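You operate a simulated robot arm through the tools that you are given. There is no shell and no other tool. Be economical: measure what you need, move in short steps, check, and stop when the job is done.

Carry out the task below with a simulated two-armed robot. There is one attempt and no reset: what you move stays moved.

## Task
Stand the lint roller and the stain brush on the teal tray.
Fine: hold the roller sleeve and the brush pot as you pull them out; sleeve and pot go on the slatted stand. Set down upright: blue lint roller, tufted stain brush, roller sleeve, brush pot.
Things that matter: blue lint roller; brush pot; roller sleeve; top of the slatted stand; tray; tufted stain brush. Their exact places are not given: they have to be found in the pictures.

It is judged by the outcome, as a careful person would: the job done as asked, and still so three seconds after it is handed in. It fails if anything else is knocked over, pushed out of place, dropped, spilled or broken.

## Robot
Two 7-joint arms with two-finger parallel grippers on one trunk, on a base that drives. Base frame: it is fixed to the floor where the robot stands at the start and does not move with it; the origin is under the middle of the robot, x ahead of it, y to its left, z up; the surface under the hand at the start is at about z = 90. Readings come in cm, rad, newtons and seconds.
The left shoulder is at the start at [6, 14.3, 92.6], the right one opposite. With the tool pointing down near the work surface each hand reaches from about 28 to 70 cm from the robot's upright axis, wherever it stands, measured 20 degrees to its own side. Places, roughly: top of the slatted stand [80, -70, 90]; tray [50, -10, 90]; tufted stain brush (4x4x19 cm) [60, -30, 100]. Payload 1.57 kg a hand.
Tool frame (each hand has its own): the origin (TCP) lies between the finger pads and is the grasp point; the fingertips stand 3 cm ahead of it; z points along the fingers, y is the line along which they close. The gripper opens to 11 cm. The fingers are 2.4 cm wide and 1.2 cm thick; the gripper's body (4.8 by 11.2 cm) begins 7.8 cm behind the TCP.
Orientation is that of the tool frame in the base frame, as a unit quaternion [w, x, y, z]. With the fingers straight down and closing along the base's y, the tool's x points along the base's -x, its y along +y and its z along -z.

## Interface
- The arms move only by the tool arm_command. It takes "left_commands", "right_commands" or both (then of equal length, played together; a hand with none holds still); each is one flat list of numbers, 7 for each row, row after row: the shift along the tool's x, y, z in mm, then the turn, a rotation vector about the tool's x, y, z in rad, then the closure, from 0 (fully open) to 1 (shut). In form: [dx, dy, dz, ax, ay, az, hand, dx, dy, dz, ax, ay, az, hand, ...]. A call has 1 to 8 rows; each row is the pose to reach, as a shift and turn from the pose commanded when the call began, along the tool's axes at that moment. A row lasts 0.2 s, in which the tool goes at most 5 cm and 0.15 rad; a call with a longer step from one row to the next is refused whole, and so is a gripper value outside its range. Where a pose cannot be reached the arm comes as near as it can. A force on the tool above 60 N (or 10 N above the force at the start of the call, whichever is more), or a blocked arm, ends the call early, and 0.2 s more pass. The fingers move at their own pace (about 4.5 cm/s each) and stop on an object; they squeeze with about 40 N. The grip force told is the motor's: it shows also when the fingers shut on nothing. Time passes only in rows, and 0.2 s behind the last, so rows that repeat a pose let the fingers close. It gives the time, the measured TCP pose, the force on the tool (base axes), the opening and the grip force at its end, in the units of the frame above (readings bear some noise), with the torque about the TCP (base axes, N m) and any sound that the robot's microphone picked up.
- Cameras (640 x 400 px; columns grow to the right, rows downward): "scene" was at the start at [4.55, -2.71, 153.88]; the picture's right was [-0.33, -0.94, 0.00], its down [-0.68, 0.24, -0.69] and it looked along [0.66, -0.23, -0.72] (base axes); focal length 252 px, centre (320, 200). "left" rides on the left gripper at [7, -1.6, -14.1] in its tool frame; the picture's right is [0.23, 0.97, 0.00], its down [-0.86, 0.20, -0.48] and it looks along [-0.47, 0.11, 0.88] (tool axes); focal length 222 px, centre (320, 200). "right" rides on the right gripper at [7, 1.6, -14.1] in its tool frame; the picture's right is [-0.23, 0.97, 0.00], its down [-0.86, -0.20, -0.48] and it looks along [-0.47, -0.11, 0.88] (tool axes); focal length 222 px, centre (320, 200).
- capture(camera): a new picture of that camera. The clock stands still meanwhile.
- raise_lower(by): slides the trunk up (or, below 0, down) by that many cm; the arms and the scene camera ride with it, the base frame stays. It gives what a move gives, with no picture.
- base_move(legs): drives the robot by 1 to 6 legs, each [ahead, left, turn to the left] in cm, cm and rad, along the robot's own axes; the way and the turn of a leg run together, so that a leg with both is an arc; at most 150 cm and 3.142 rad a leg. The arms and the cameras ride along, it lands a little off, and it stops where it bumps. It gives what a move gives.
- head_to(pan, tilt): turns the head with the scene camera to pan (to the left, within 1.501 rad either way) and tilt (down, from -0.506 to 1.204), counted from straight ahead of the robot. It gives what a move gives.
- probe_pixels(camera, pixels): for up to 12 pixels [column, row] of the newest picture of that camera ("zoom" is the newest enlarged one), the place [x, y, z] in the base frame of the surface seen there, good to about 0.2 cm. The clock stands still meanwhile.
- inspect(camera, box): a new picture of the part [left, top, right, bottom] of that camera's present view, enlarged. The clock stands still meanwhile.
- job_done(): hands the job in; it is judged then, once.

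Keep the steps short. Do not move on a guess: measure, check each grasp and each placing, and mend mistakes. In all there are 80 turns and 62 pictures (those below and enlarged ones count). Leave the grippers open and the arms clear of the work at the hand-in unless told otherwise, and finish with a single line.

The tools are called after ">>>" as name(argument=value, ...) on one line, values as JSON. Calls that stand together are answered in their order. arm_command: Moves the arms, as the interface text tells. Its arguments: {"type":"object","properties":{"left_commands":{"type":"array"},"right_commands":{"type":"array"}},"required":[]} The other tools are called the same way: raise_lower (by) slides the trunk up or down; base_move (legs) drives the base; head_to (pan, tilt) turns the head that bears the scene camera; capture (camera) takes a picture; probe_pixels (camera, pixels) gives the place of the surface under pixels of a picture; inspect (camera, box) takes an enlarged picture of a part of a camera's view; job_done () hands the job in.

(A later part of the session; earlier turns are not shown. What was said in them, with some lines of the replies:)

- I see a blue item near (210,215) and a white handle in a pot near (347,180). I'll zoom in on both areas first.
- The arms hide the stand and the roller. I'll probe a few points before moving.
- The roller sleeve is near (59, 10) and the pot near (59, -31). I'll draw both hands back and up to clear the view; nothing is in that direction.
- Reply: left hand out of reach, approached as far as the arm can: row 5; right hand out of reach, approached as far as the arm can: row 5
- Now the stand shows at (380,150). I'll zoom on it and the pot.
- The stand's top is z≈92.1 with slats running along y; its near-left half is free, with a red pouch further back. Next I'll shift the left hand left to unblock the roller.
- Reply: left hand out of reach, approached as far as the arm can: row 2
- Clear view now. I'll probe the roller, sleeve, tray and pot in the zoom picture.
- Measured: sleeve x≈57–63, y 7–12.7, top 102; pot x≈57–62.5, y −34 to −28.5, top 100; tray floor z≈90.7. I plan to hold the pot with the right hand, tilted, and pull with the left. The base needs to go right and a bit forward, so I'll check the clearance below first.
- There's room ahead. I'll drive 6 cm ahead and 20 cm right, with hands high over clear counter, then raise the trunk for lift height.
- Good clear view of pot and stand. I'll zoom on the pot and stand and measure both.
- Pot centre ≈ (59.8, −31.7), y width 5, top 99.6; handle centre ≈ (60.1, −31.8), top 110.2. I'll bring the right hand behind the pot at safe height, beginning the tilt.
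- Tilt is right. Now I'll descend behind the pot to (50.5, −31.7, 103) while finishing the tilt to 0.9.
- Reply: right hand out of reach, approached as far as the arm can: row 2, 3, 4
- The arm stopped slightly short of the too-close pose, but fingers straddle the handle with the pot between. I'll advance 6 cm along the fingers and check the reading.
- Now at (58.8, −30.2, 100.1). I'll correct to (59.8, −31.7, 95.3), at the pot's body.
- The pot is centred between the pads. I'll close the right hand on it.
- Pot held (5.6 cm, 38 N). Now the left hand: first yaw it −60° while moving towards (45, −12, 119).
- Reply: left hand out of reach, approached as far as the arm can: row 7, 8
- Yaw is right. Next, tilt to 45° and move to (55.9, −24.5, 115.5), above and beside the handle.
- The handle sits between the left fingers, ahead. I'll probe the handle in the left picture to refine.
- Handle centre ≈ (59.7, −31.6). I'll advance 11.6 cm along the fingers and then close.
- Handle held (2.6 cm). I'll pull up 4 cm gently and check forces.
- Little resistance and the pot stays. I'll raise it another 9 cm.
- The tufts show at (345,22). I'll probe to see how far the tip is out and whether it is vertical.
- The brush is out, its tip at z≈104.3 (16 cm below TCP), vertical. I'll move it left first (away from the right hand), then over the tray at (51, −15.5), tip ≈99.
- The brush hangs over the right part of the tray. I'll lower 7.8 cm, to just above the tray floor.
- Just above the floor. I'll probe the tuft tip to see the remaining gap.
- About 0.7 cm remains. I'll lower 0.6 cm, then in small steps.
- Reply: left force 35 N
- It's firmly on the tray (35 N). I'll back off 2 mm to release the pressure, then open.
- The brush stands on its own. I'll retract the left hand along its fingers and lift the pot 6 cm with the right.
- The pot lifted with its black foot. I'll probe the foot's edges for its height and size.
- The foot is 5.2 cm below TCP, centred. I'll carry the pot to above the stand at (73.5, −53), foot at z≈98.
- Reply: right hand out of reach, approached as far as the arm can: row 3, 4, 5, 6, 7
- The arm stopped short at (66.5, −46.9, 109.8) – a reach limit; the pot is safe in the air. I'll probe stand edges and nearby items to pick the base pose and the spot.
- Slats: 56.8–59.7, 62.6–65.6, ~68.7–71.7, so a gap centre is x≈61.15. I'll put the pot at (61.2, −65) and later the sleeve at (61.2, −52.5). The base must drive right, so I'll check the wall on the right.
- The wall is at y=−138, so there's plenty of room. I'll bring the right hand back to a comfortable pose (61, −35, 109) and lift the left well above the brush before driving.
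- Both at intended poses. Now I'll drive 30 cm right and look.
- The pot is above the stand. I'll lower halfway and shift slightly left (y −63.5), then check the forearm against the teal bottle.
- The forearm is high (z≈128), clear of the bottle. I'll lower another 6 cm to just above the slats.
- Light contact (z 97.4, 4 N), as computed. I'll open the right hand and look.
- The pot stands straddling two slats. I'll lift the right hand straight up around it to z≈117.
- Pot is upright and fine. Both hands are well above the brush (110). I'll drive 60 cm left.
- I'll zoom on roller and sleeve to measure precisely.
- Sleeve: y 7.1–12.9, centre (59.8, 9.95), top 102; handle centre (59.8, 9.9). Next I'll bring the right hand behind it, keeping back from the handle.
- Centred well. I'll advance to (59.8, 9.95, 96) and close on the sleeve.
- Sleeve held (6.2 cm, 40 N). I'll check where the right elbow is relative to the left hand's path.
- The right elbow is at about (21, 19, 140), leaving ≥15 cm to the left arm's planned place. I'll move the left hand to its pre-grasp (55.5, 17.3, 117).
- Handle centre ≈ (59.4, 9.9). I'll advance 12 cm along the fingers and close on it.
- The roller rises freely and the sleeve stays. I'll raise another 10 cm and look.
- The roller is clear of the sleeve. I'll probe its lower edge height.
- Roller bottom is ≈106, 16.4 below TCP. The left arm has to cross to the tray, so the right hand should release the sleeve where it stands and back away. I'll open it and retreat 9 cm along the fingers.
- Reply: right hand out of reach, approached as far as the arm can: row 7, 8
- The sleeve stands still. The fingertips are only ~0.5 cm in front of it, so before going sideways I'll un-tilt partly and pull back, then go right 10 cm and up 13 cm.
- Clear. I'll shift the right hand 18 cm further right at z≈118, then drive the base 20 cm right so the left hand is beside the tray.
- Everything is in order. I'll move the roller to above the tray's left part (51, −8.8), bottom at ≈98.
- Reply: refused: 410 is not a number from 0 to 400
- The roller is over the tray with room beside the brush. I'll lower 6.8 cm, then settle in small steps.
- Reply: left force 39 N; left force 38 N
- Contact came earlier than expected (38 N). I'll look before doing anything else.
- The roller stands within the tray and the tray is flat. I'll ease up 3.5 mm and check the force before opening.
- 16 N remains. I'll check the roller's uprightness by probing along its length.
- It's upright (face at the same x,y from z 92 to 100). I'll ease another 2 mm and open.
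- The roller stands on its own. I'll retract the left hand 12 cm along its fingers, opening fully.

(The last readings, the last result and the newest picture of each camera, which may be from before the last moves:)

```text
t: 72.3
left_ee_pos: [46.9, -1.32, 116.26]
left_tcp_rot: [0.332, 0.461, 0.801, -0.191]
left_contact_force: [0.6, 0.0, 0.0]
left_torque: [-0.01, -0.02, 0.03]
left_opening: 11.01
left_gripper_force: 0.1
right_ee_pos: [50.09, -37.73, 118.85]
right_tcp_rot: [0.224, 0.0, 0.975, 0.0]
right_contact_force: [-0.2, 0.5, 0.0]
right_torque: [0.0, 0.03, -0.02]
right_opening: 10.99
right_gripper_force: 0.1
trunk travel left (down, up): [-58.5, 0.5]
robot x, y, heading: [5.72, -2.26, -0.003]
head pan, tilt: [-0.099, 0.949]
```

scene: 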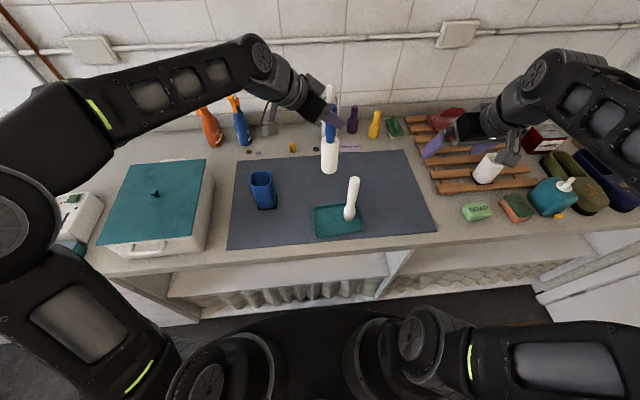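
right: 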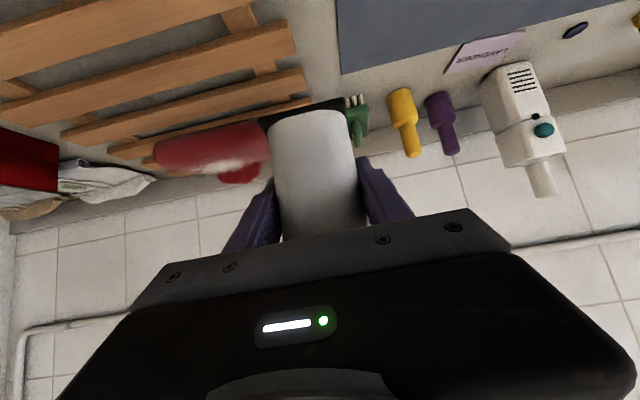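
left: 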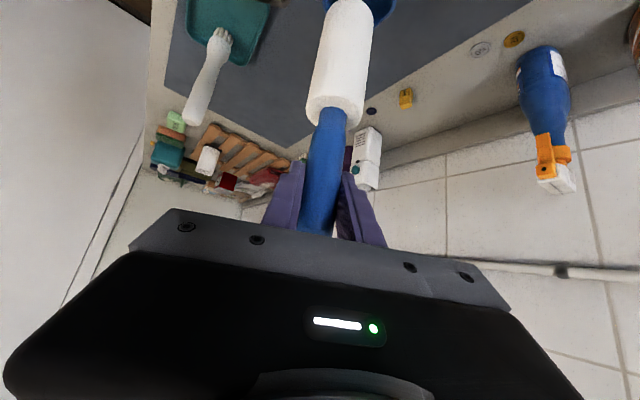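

The sleeve is at y≈10, right for the left hand. I'll turn it to fingers forward-down (heading +x, tilt 0.9) while moving to behind the sleeve.

>>> arm_command(left_commands=[14, 14.5, 2.6, -0.0976, -0.013, -0.0871, 0, 28, 29, 5.2, -0.1953, -0.026, -0.1743, 0, 42, 43.5, 7.8, -0.2929, -0.039, -0.2614, 0, 56, 58, 10.4, -0.3905, -0.052, -0.3485, 0, 70, 72.5, 13, -0.4881, -0.065, -0.4356, 0, 84, 87, 15.6, -0.5858, -0.078, -0.5228, 0, 98, 101.5, 18.2, -0.6834, -0.091, -0.6099, 0, 112, 116, 20.8, -0.781, -0.104, -0.697, 0])

>>> capture(camera="left")

>>> inspect(camera="scene", box=[200, 120, 400, 250])

```text
t: 74.1
left_ee_pos: [53.69, 9.77, 106.89]
left_tcp_rot: [0.435, -0.001, 0.901, 0.0]
left_contact_force: [0.4, -0.1, 1.0]
left_torque: [0.0, 0.0, 0.01]
left_opening: 10.99
left_gripper_force: 0.0
right_ee_pos: [49.95, -37.71, 118.88]
right_tcp_rot: [0.223, 0.0, 0.975, 0.001]
right_contact_force: [1.2, -0.5, -0.1]
right_torque: [-0.01, 0.03, 0.0]
right_opening: 10.99
right_gripper_force: 0.0
trunk travel left (down, up): [-58.5, 0.5]
robot x, y, heading: [6.05, -2.21, -0.002]
head pan, tilt: [-0.099, 0.949]
```

```text
14 pictures are left
```

left: 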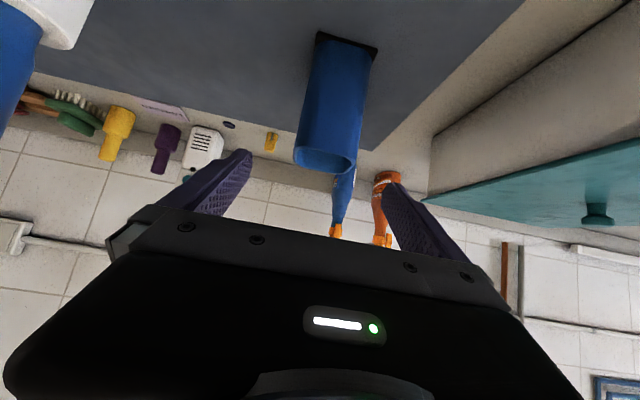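

```text
3.08 times, centred on (300, 185) of scene
```

zoom: 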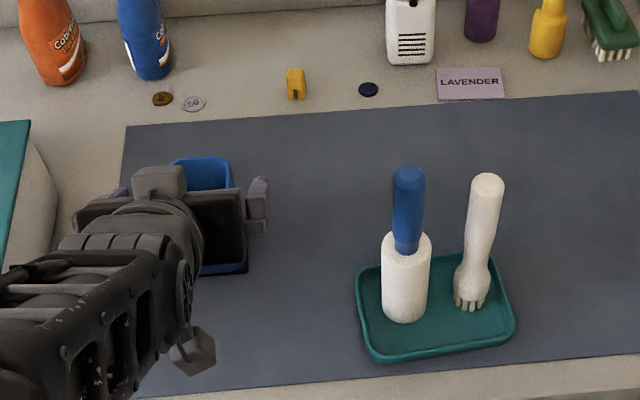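

The orientation is right. I'll check the sleeve's exact place and the basin's edge in the left picture.

>>> probe_pixels(camera="left", pixels=[[335, 100], [308, 110], [360, 110], [325, 165], [435, 150], [440, 200], [430, 180], [350, 50]])

```text
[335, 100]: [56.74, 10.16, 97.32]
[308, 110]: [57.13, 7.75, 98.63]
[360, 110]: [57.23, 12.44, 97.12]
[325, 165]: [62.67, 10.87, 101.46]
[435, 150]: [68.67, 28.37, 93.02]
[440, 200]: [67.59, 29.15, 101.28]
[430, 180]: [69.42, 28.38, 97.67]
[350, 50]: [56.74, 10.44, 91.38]
```

Sleeve centre (59.7, 10.1). I'll advance onto it and close.

>>> arm_command(left_commands=[14, 3, 38, 0, 0, 0, 0, 30, 3, 77, 0, 0, 0, 0, 47, 3, 116, 0, 0, 0, 0, 47, 3, 116, 0, 0, 0, 0, 47, 3, 116, 0, 0, 0, 0.4, 47, 3, 116, 0, 0, 0, 1, 47, 3, 116, 0, 0, 0, 1, 47, 3, 116, 0, 0, 0, 1])

>>> arm_command(left_commands=[0, 0, 0, 0, 0, 0, 1, 0, 0, 0, 0, 0, 0, 1])

```text
t: 75.9
left_ee_pos: [59.6, 10.05, 96.04]
left_tcp_rot: [0.435, -0.001, 0.9, 0.0]
left_contact_force: [-1.1, -0.4, 0.6]
left_torque: [0.03, -0.01, -0.04]
left_opening: 6.2
left_gripper_force: 22.4
right_ee_pos: [49.93, -37.68, 118.93]
right_tcp_rot: [0.223, 0.0, 0.975, 0.0]
right_contact_force: [0.0, -0.1, -0.1]
right_torque: [-0.02, 0.05, 0.0]
right_opening: 11.01
right_gripper_force: 0.2
trunk travel left (down, up): [-58.5, 0.5]
robot x, y, heading: [6.13, -1.81, 0.001]
head pan, tilt: [-0.099, 0.949]
```

```text
t: 76.5
left_ee_pos: [59.64, 10.01, 96.17]
left_tcp_rot: [0.435, -0.001, 0.9, 0.001]
left_contact_force: [-2.0, 0.2, 0.4]
left_torque: [0.04, -0.06, 0.0]
left_opening: 6.19
left_gripper_force: 39.6
right_ee_pos: [49.89, -37.7, 118.83]
right_tcp_rot: [0.223, 0.0, 0.975, 0.0]
right_contact_force: [0.2, 0.2, 0.2]
right_torque: [-0.01, -0.02, -0.02]
right_opening: 10.99
right_gripper_force: 0.2
trunk travel left (down, up): [-58.5, 0.5]
robot x, y, heading: [6.02, -1.83, -0.003]
head pan, tilt: [-0.099, 0.949]
```

Held (6.2 cm, 40 N). I'll lift it 12 cm and check it.

>>> arm_command(left_commands=[-16, 0, -12, 0, 0, 0, 1, -40, 0, -31, 0, 0, 0, 1, -67, 0, -53, 0, 0, 0, 1, -94, 0, -75, 0, 0, 0, 1, -94, 0, -75, 0, 0, 0, 1])

>>> capture(camera="left")

>>> probe_pixels(camera="left", pixels=[[325, 130], [305, 150], [350, 150], [320, 90], [340, 70], [320, 75], [350, 80], [330, 105]])

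```text
t: 77.7
left_ee_pos: [59.74, 10.22, 108.02]
left_tcp_rot: [0.435, -0.001, 0.9, 0.0]
left_contact_force: [-0.6, 0.1, -1.7]
left_torque: [0.03, 0.02, -0.01]
left_opening: 6.18
left_gripper_force: 40.0
right_ee_pos: [49.98, -37.67, 118.9]
right_tcp_rot: [0.223, 0.001, 0.975, -0.001]
right_contact_force: [0.5, 0.2, -0.2]
right_torque: [-0.03, -0.02, 0.0]
right_opening: 10.99
right_gripper_force: 0.1
trunk travel left (down, up): [-58.5, 0.5]
robot x, y, heading: [5.9, -2.25, 0.001]
head pan, tilt: [-0.099, 0.949]
```

```text
12 pictures are left
```

left: 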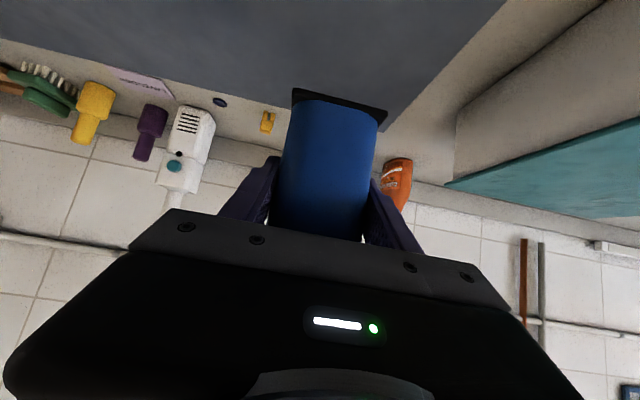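

```text
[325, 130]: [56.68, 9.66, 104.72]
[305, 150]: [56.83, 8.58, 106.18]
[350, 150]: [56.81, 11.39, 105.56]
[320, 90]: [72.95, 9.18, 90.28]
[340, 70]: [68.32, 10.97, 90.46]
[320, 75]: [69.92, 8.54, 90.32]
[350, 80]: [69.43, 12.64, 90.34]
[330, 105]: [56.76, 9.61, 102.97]
```

The sleeve and its foot are lifted, bottom ≈102. I'll back the base 22 cm so the sleeve passes in front of the tray, drive right 61 cm, and stop to look before going forward.

>>> base_move(legs=[[-22, 0, 0], [0, -61.3, 0]])

>>> capture(camera="scene")

```text
t: 82.4
left_ee_pos: [37.43, -52.68, 108.04]
left_tcp_rot: [0.434, 0.006, 0.901, -0.003]
left_contact_force: [0.2, 0.1, -2.2]
left_torque: [-0.03, -0.01, 0.01]
left_opening: 6.2
left_gripper_force: 40.1
right_ee_pos: [27.01, -100.28, 118.87]
right_tcp_rot: [0.224, 0.006, 0.975, -0.001]
right_contact_force: [0.4, -0.2, 0.4]
right_torque: [-0.01, 0.04, 0.02]
right_opening: 11.02
right_gripper_force: 0.1
trunk travel left (down, up): [-58.5, 0.5]
robot x, y, heading: [-16.75, -63.5, -0.015]
head pan, tilt: [-0.099, 0.949]
```

```text
11 pictures are left
```

scene: 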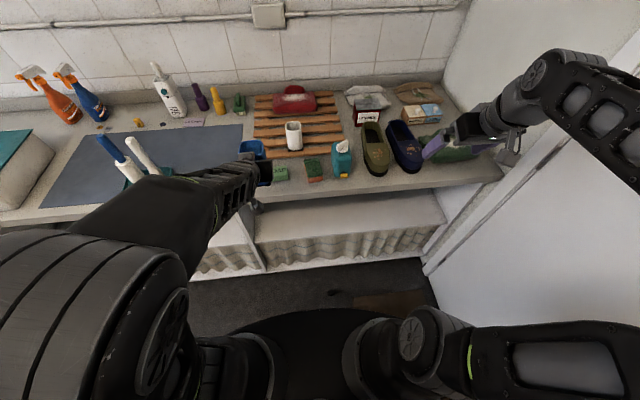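

Heading is off by −0.015 rad. I'll correct that and go forward 23 cm (sleeve at z≥102 clears soap and stand).

>>> base_move(legs=[[0, 0.7, 0.015], [23, 0, 0]])

>>> inspect(camera="scene", box=[200, 130, 380, 260])

>>> probe_pixels(camera="zoom", pixels=[[320, 200], [360, 180], [400, 220], [300, 250], [250, 200], [340, 300]])

```text
t: 84.5
left_ee_pos: [60.52, -51.47, 107.86]
left_tcp_rot: [0.435, 0.002, 0.9, -0.001]
left_contact_force: [0.1, 0.1, -1.6]
left_torque: [0.01, 0.01, 0.0]
left_opening: 6.16
left_gripper_force: 39.6
right_ee_pos: [50.49, -99.37, 118.8]
right_tcp_rot: [0.223, 0.004, 0.975, -0.002]
right_contact_force: [-0.3, -0.7, 0.7]
right_torque: [0.0, 0.02, 0.0]
right_opening: 11.0
right_gripper_force: 0.0
trunk travel left (down, up): [-58.5, 0.5]
robot x, y, heading: [6.61, -63.35, -0.01]
head pan, tilt: [-0.099, 0.949]
```

```text
3.08 times, centred on (290, 195) of scene
```

zoom: 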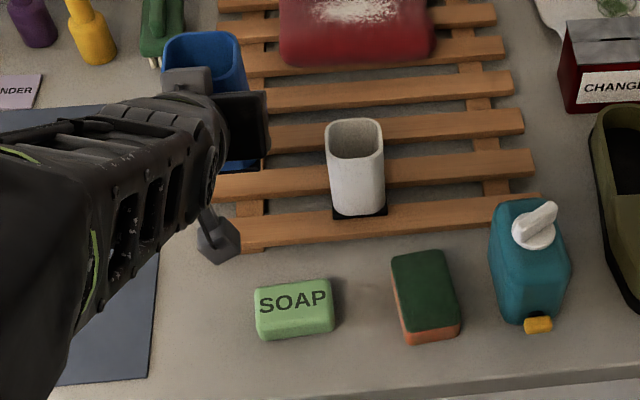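

```text
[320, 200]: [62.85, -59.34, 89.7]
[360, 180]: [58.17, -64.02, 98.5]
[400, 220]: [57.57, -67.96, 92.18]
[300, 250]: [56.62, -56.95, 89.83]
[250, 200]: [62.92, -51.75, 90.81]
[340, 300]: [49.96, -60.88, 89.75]
```

The sleeve is above the stand, left of the pot. I'll lower to just above the slats at (61.2, −51.4).

>>> arm_command(left_commands=[18, 0, 18, 0, 0, 0, 1, 38, 0, 36, 0, 0, 0, 1, 56, 0, 52, 0, 0, 0, 1, 67, 0, 62, 0, 0, 0, 1, 67, 0, 62, 0, 0, 0, 1])

>>> inspect(camera="left", box=[120, 20, 520, 270])

```text
t: 85.7
left_ee_pos: [61.09, -51.64, 98.93]
left_tcp_rot: [0.434, 0.002, 0.901, -0.001]
left_contact_force: [-0.6, 0.1, -2.1]
left_torque: [0.01, 0.0, 0.02]
left_opening: 6.19
left_gripper_force: 40.0
right_ee_pos: [50.35, -99.31, 118.72]
right_tcp_rot: [0.223, 0.003, 0.975, 0.0]
right_contact_force: [-0.5, -0.3, -0.3]
right_torque: [-0.03, 0.01, -0.02]
right_opening: 11.01
right_gripper_force: 0.1
trunk travel left (down, up): [-58.5, 0.5]
robot x, y, heading: [6.14, -62.97, -0.006]
head pan, tilt: [-0.099, 0.949]
```

```text
1.60 times, centred on (320, 145) of left
```

zoom: 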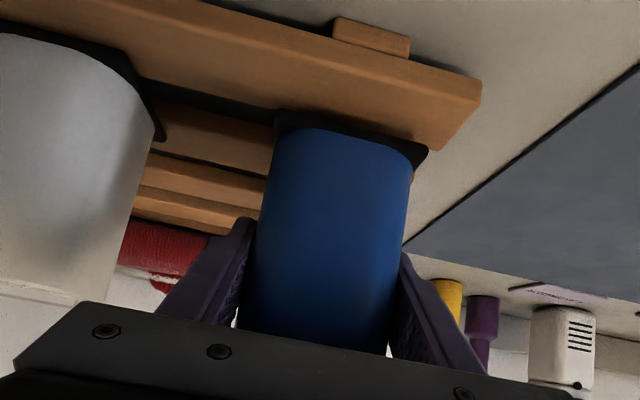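

The foot's left corner is near the slat end. I'll shift 0.8 cm right and lower onto the slats.

>>> arm_command(left_commands=[0, -8, 0, 0, 0, 0, 1, 3, -8, 2.5, 0, 0, 0, 1, 5, -8, 4.2, 0, 0, 0, 1, 6.6, -8, 5.3, 0, 0, 0, 1, 6.6, -8, 5.3, 0, 0, 0, 1])

```text
t: 86.9
left_ee_pos: [60.99, -52.47, 97.93]
left_tcp_rot: [0.435, 0.002, 0.9, -0.001]
left_contact_force: [0.2, 0.7, -1.9]
left_torque: [0.04, 0.02, 0.03]
left_opening: 6.19
left_gripper_force: 40.0
right_ee_pos: [50.31, -99.35, 118.82]
right_tcp_rot: [0.223, 0.003, 0.975, -0.001]
right_contact_force: [-0.4, 0.2, 0.1]
right_torque: [-0.02, 0.0, 0.01]
right_opening: 11.03
right_gripper_force: 0.1
trunk travel left (down, up): [-58.5, 0.5]
robot x, y, heading: [6.68, -63.19, -0.009]
head pan, tilt: [-0.099, 0.949]
```

No contact yet. I'll lower 2 mm at a time up to 4 mm.

>>> arm_command(left_commands=[0.8, 0, 0.6, 0, 0, 0, 1, 1.6, 0, 1.2, 0, 0, 0, 1, 1.6, 0, 1.2, 0, 0, 0, 1])

>>> arm_command(left_commands=[0.8, 0, 0.6, 0, 0, 0, 1, 1.6, 0, 1.2, 0, 0, 0, 1, 1.6, 0, 1.2, 0, 0, 0, 1])

```text
t: 87.7
left_ee_pos: [61.06, -52.36, 98.06]
left_tcp_rot: [0.437, 0.002, 0.899, -0.002]
left_contact_force: [1.1, 0.6, 18.6]
left_torque: [0.28, 0.48, -0.02]
left_opening: 6.21
left_gripper_force: 40.8
right_ee_pos: [50.22, -99.31, 118.81]
right_tcp_rot: [0.223, 0.004, 0.975, -0.002]
right_contact_force: [0.6, -0.1, -0.4]
right_torque: [0.0, -0.01, 0.01]
right_opening: 11.0
right_gripper_force: 0.2
trunk travel left (down, up): [-58.5, 0.5]
robot x, y, heading: [6.38, -63.09, -0.008]
head pan, tilt: [-0.099, 0.949]
```

```text
t: 88.5
left_ee_pos: [60.97, -52.42, 97.83]
left_tcp_rot: [0.439, 0.002, 0.899, -0.002]
left_contact_force: [1.1, 2.3, 37.5]
left_torque: [0.44, 0.58, 0.12]
left_opening: 6.18
left_gripper_force: 40.0
right_ee_pos: [50.12, -99.35, 118.99]
right_tcp_rot: [0.224, 0.004, 0.975, -0.002]
right_contact_force: [0.3, -0.1, 0.6]
right_torque: [-0.01, 0.03, -0.01]
right_opening: 10.97
right_gripper_force: 0.0
trunk travel left (down, up): [-58.5, 0.5]
robot x, y, heading: [6.63, -62.97, -0.009]
head pan, tilt: [-0.099, 0.949]
```

The sleeve is on the slats (37 N). I'll ease back 3 mm, then open partly.

>>> arm_command(left_commands=[-1.4, 0, -1.1, 0, 0, 0, 1, -2.5, 0, -2, 0, 0, 0, 1, -2.5, 0, -2, 0, 0, 0, 0.42, -2.5, 0, -2, 0, 0, 0, 0.38, -2.5, 0, -2, 0, 0, 0, 0.25, -2.5, 0, -2, 0, 0, 0, 0.15, -2.5, 0, -2, 0, 0, 0, 0.15])

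>>> inspect(camera="left", box=[120, 20, 520, 270])

```text
t: 90.1
left_ee_pos: [61.01, -52.26, 98.03]
left_tcp_rot: [0.435, 0.001, 0.901, 0.0]
left_contact_force: [-0.6, 0.7, 0.0]
left_torque: [0.01, 0.02, 0.01]
left_opening: 9.37
left_gripper_force: 0.0
right_ee_pos: [50.39, -99.37, 118.86]
right_tcp_rot: [0.223, 0.003, 0.975, -0.001]
right_contact_force: [0.6, 0.0, 0.6]
right_torque: [0.01, 0.01, 0.03]
right_opening: 10.98
right_gripper_force: 0.1
trunk travel left (down, up): [-58.5, 0.5]
robot x, y, heading: [6.29, -62.91, -0.009]
head pan, tilt: [-0.099, 0.949]
```

```text
1.60 times, centred on (320, 145) of left
```

zoom: 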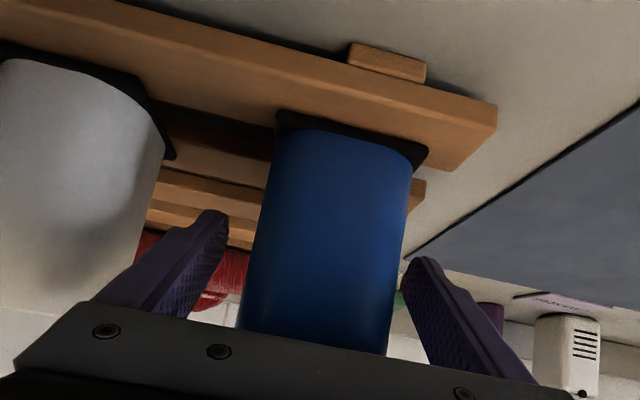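

The sleeve stands level across two slats. I'll raise the left hand straight up clear of it and open fully.

>>> arm_command(left_commands=[-24, 0, -19, 0, 0, 0, 0.15, -48, 0, -38, 0, 0, 0, 0.15, -72, 0, -60, 0, 0, 0, 0.15, -96, 0, -90, 0, 0, 0, 0, -115, 0, -122, 0, 0, 0, 0, -115, 0, -140, 0, 0, 0, 0, -115, 0, -140, 0, 0, 0, 0])

>>> base_move(legs=[[-20, 0, 0]])

>>> head_to(pan=0.25, tilt=0.8)

>>> capture(camera="scene")

```text
t: 91.7
left_ee_pos: [57.12, -52.33, 115.76]
left_tcp_rot: [0.434, 0.002, 0.901, -0.002]
left_contact_force: [-0.5, -0.5, -0.1]
left_torque: [0.0, 0.02, 0.03]
left_opening: 11.02
left_gripper_force: 0.1
right_ee_pos: [50.45, -99.4, 118.83]
right_tcp_rot: [0.223, 0.002, 0.975, 0.0]
right_contact_force: [-0.4, 0.0, -0.6]
right_torque: [-0.01, 0.0, -0.03]
right_opening: 11.0
right_gripper_force: 0.0
trunk travel left (down, up): [-58.5, 0.5]
robot x, y, heading: [6.65, -63.08, -0.008]
head pan, tilt: [-0.099, 0.949]
```

```text
t: 93.3
left_ee_pos: [36.79, -52.36, 115.79]
left_tcp_rot: [0.436, 0.004, 0.9, -0.002]
left_contact_force: [-0.6, 0.1, -0.5]
left_torque: [0.02, 0.03, -0.03]
left_opening: 11.0
left_gripper_force: 0.1
right_ee_pos: [29.95, -99.44, 118.85]
right_tcp_rot: [0.224, 0.005, 0.975, -0.001]
right_contact_force: [-1.5, -0.1, -0.3]
right_torque: [0.02, -0.01, -0.01]
right_opening: 11.0
right_gripper_force: 0.0
trunk travel left (down, up): [-58.5, 0.5]
robot x, y, heading: [-13.66, -63.01, -0.01]
head pan, tilt: [-0.099, 0.949]
```

```text
t: 94.2
left_ee_pos: [37.02, -52.38, 115.79]
left_tcp_rot: [0.434, 0.004, 0.901, -0.003]
left_contact_force: [0.2, -0.2, -0.1]
left_torque: [0.0, -0.01, 0.01]
left_opening: 11.01
left_gripper_force: 0.1
right_ee_pos: [30.04, -99.34, 118.87]
right_tcp_rot: [0.224, 0.005, 0.975, -0.001]
right_contact_force: [-0.6, 0.3, 1.0]
right_torque: [-0.03, 0.01, 0.02]
right_opening: 10.97
right_gripper_force: 0.2
trunk travel left (down, up): [-58.5, 0.5]
robot x, y, heading: [-13.53, -62.74, -0.01]
head pan, tilt: [0.25, 0.799]
```

```text
7 pictures are left
```

scene: 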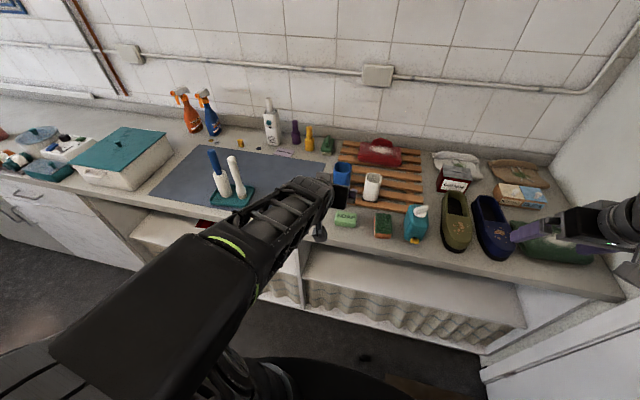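

One last enlarged check of the four items.

>>> inspect(camera="scene", box=[200, 120, 440, 250])

```text
2.67 times, centred on (320, 185) of scene
```

zoom: 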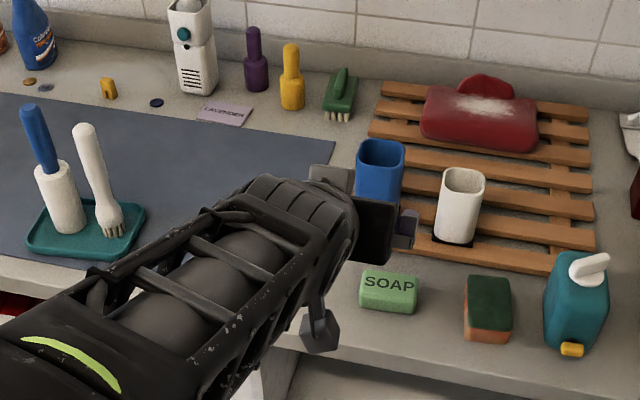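

All four stand upright in place, nothing else is disturbed, and the grippers are open and clear, so I'll hand in.

>>> job_done()

```text
The job is handed in.
```

The lint roller and stain brush stand upright on the teal tray, and the sleeve and pot stand upright on the slatted stand; each was held while its tool was pulled out.
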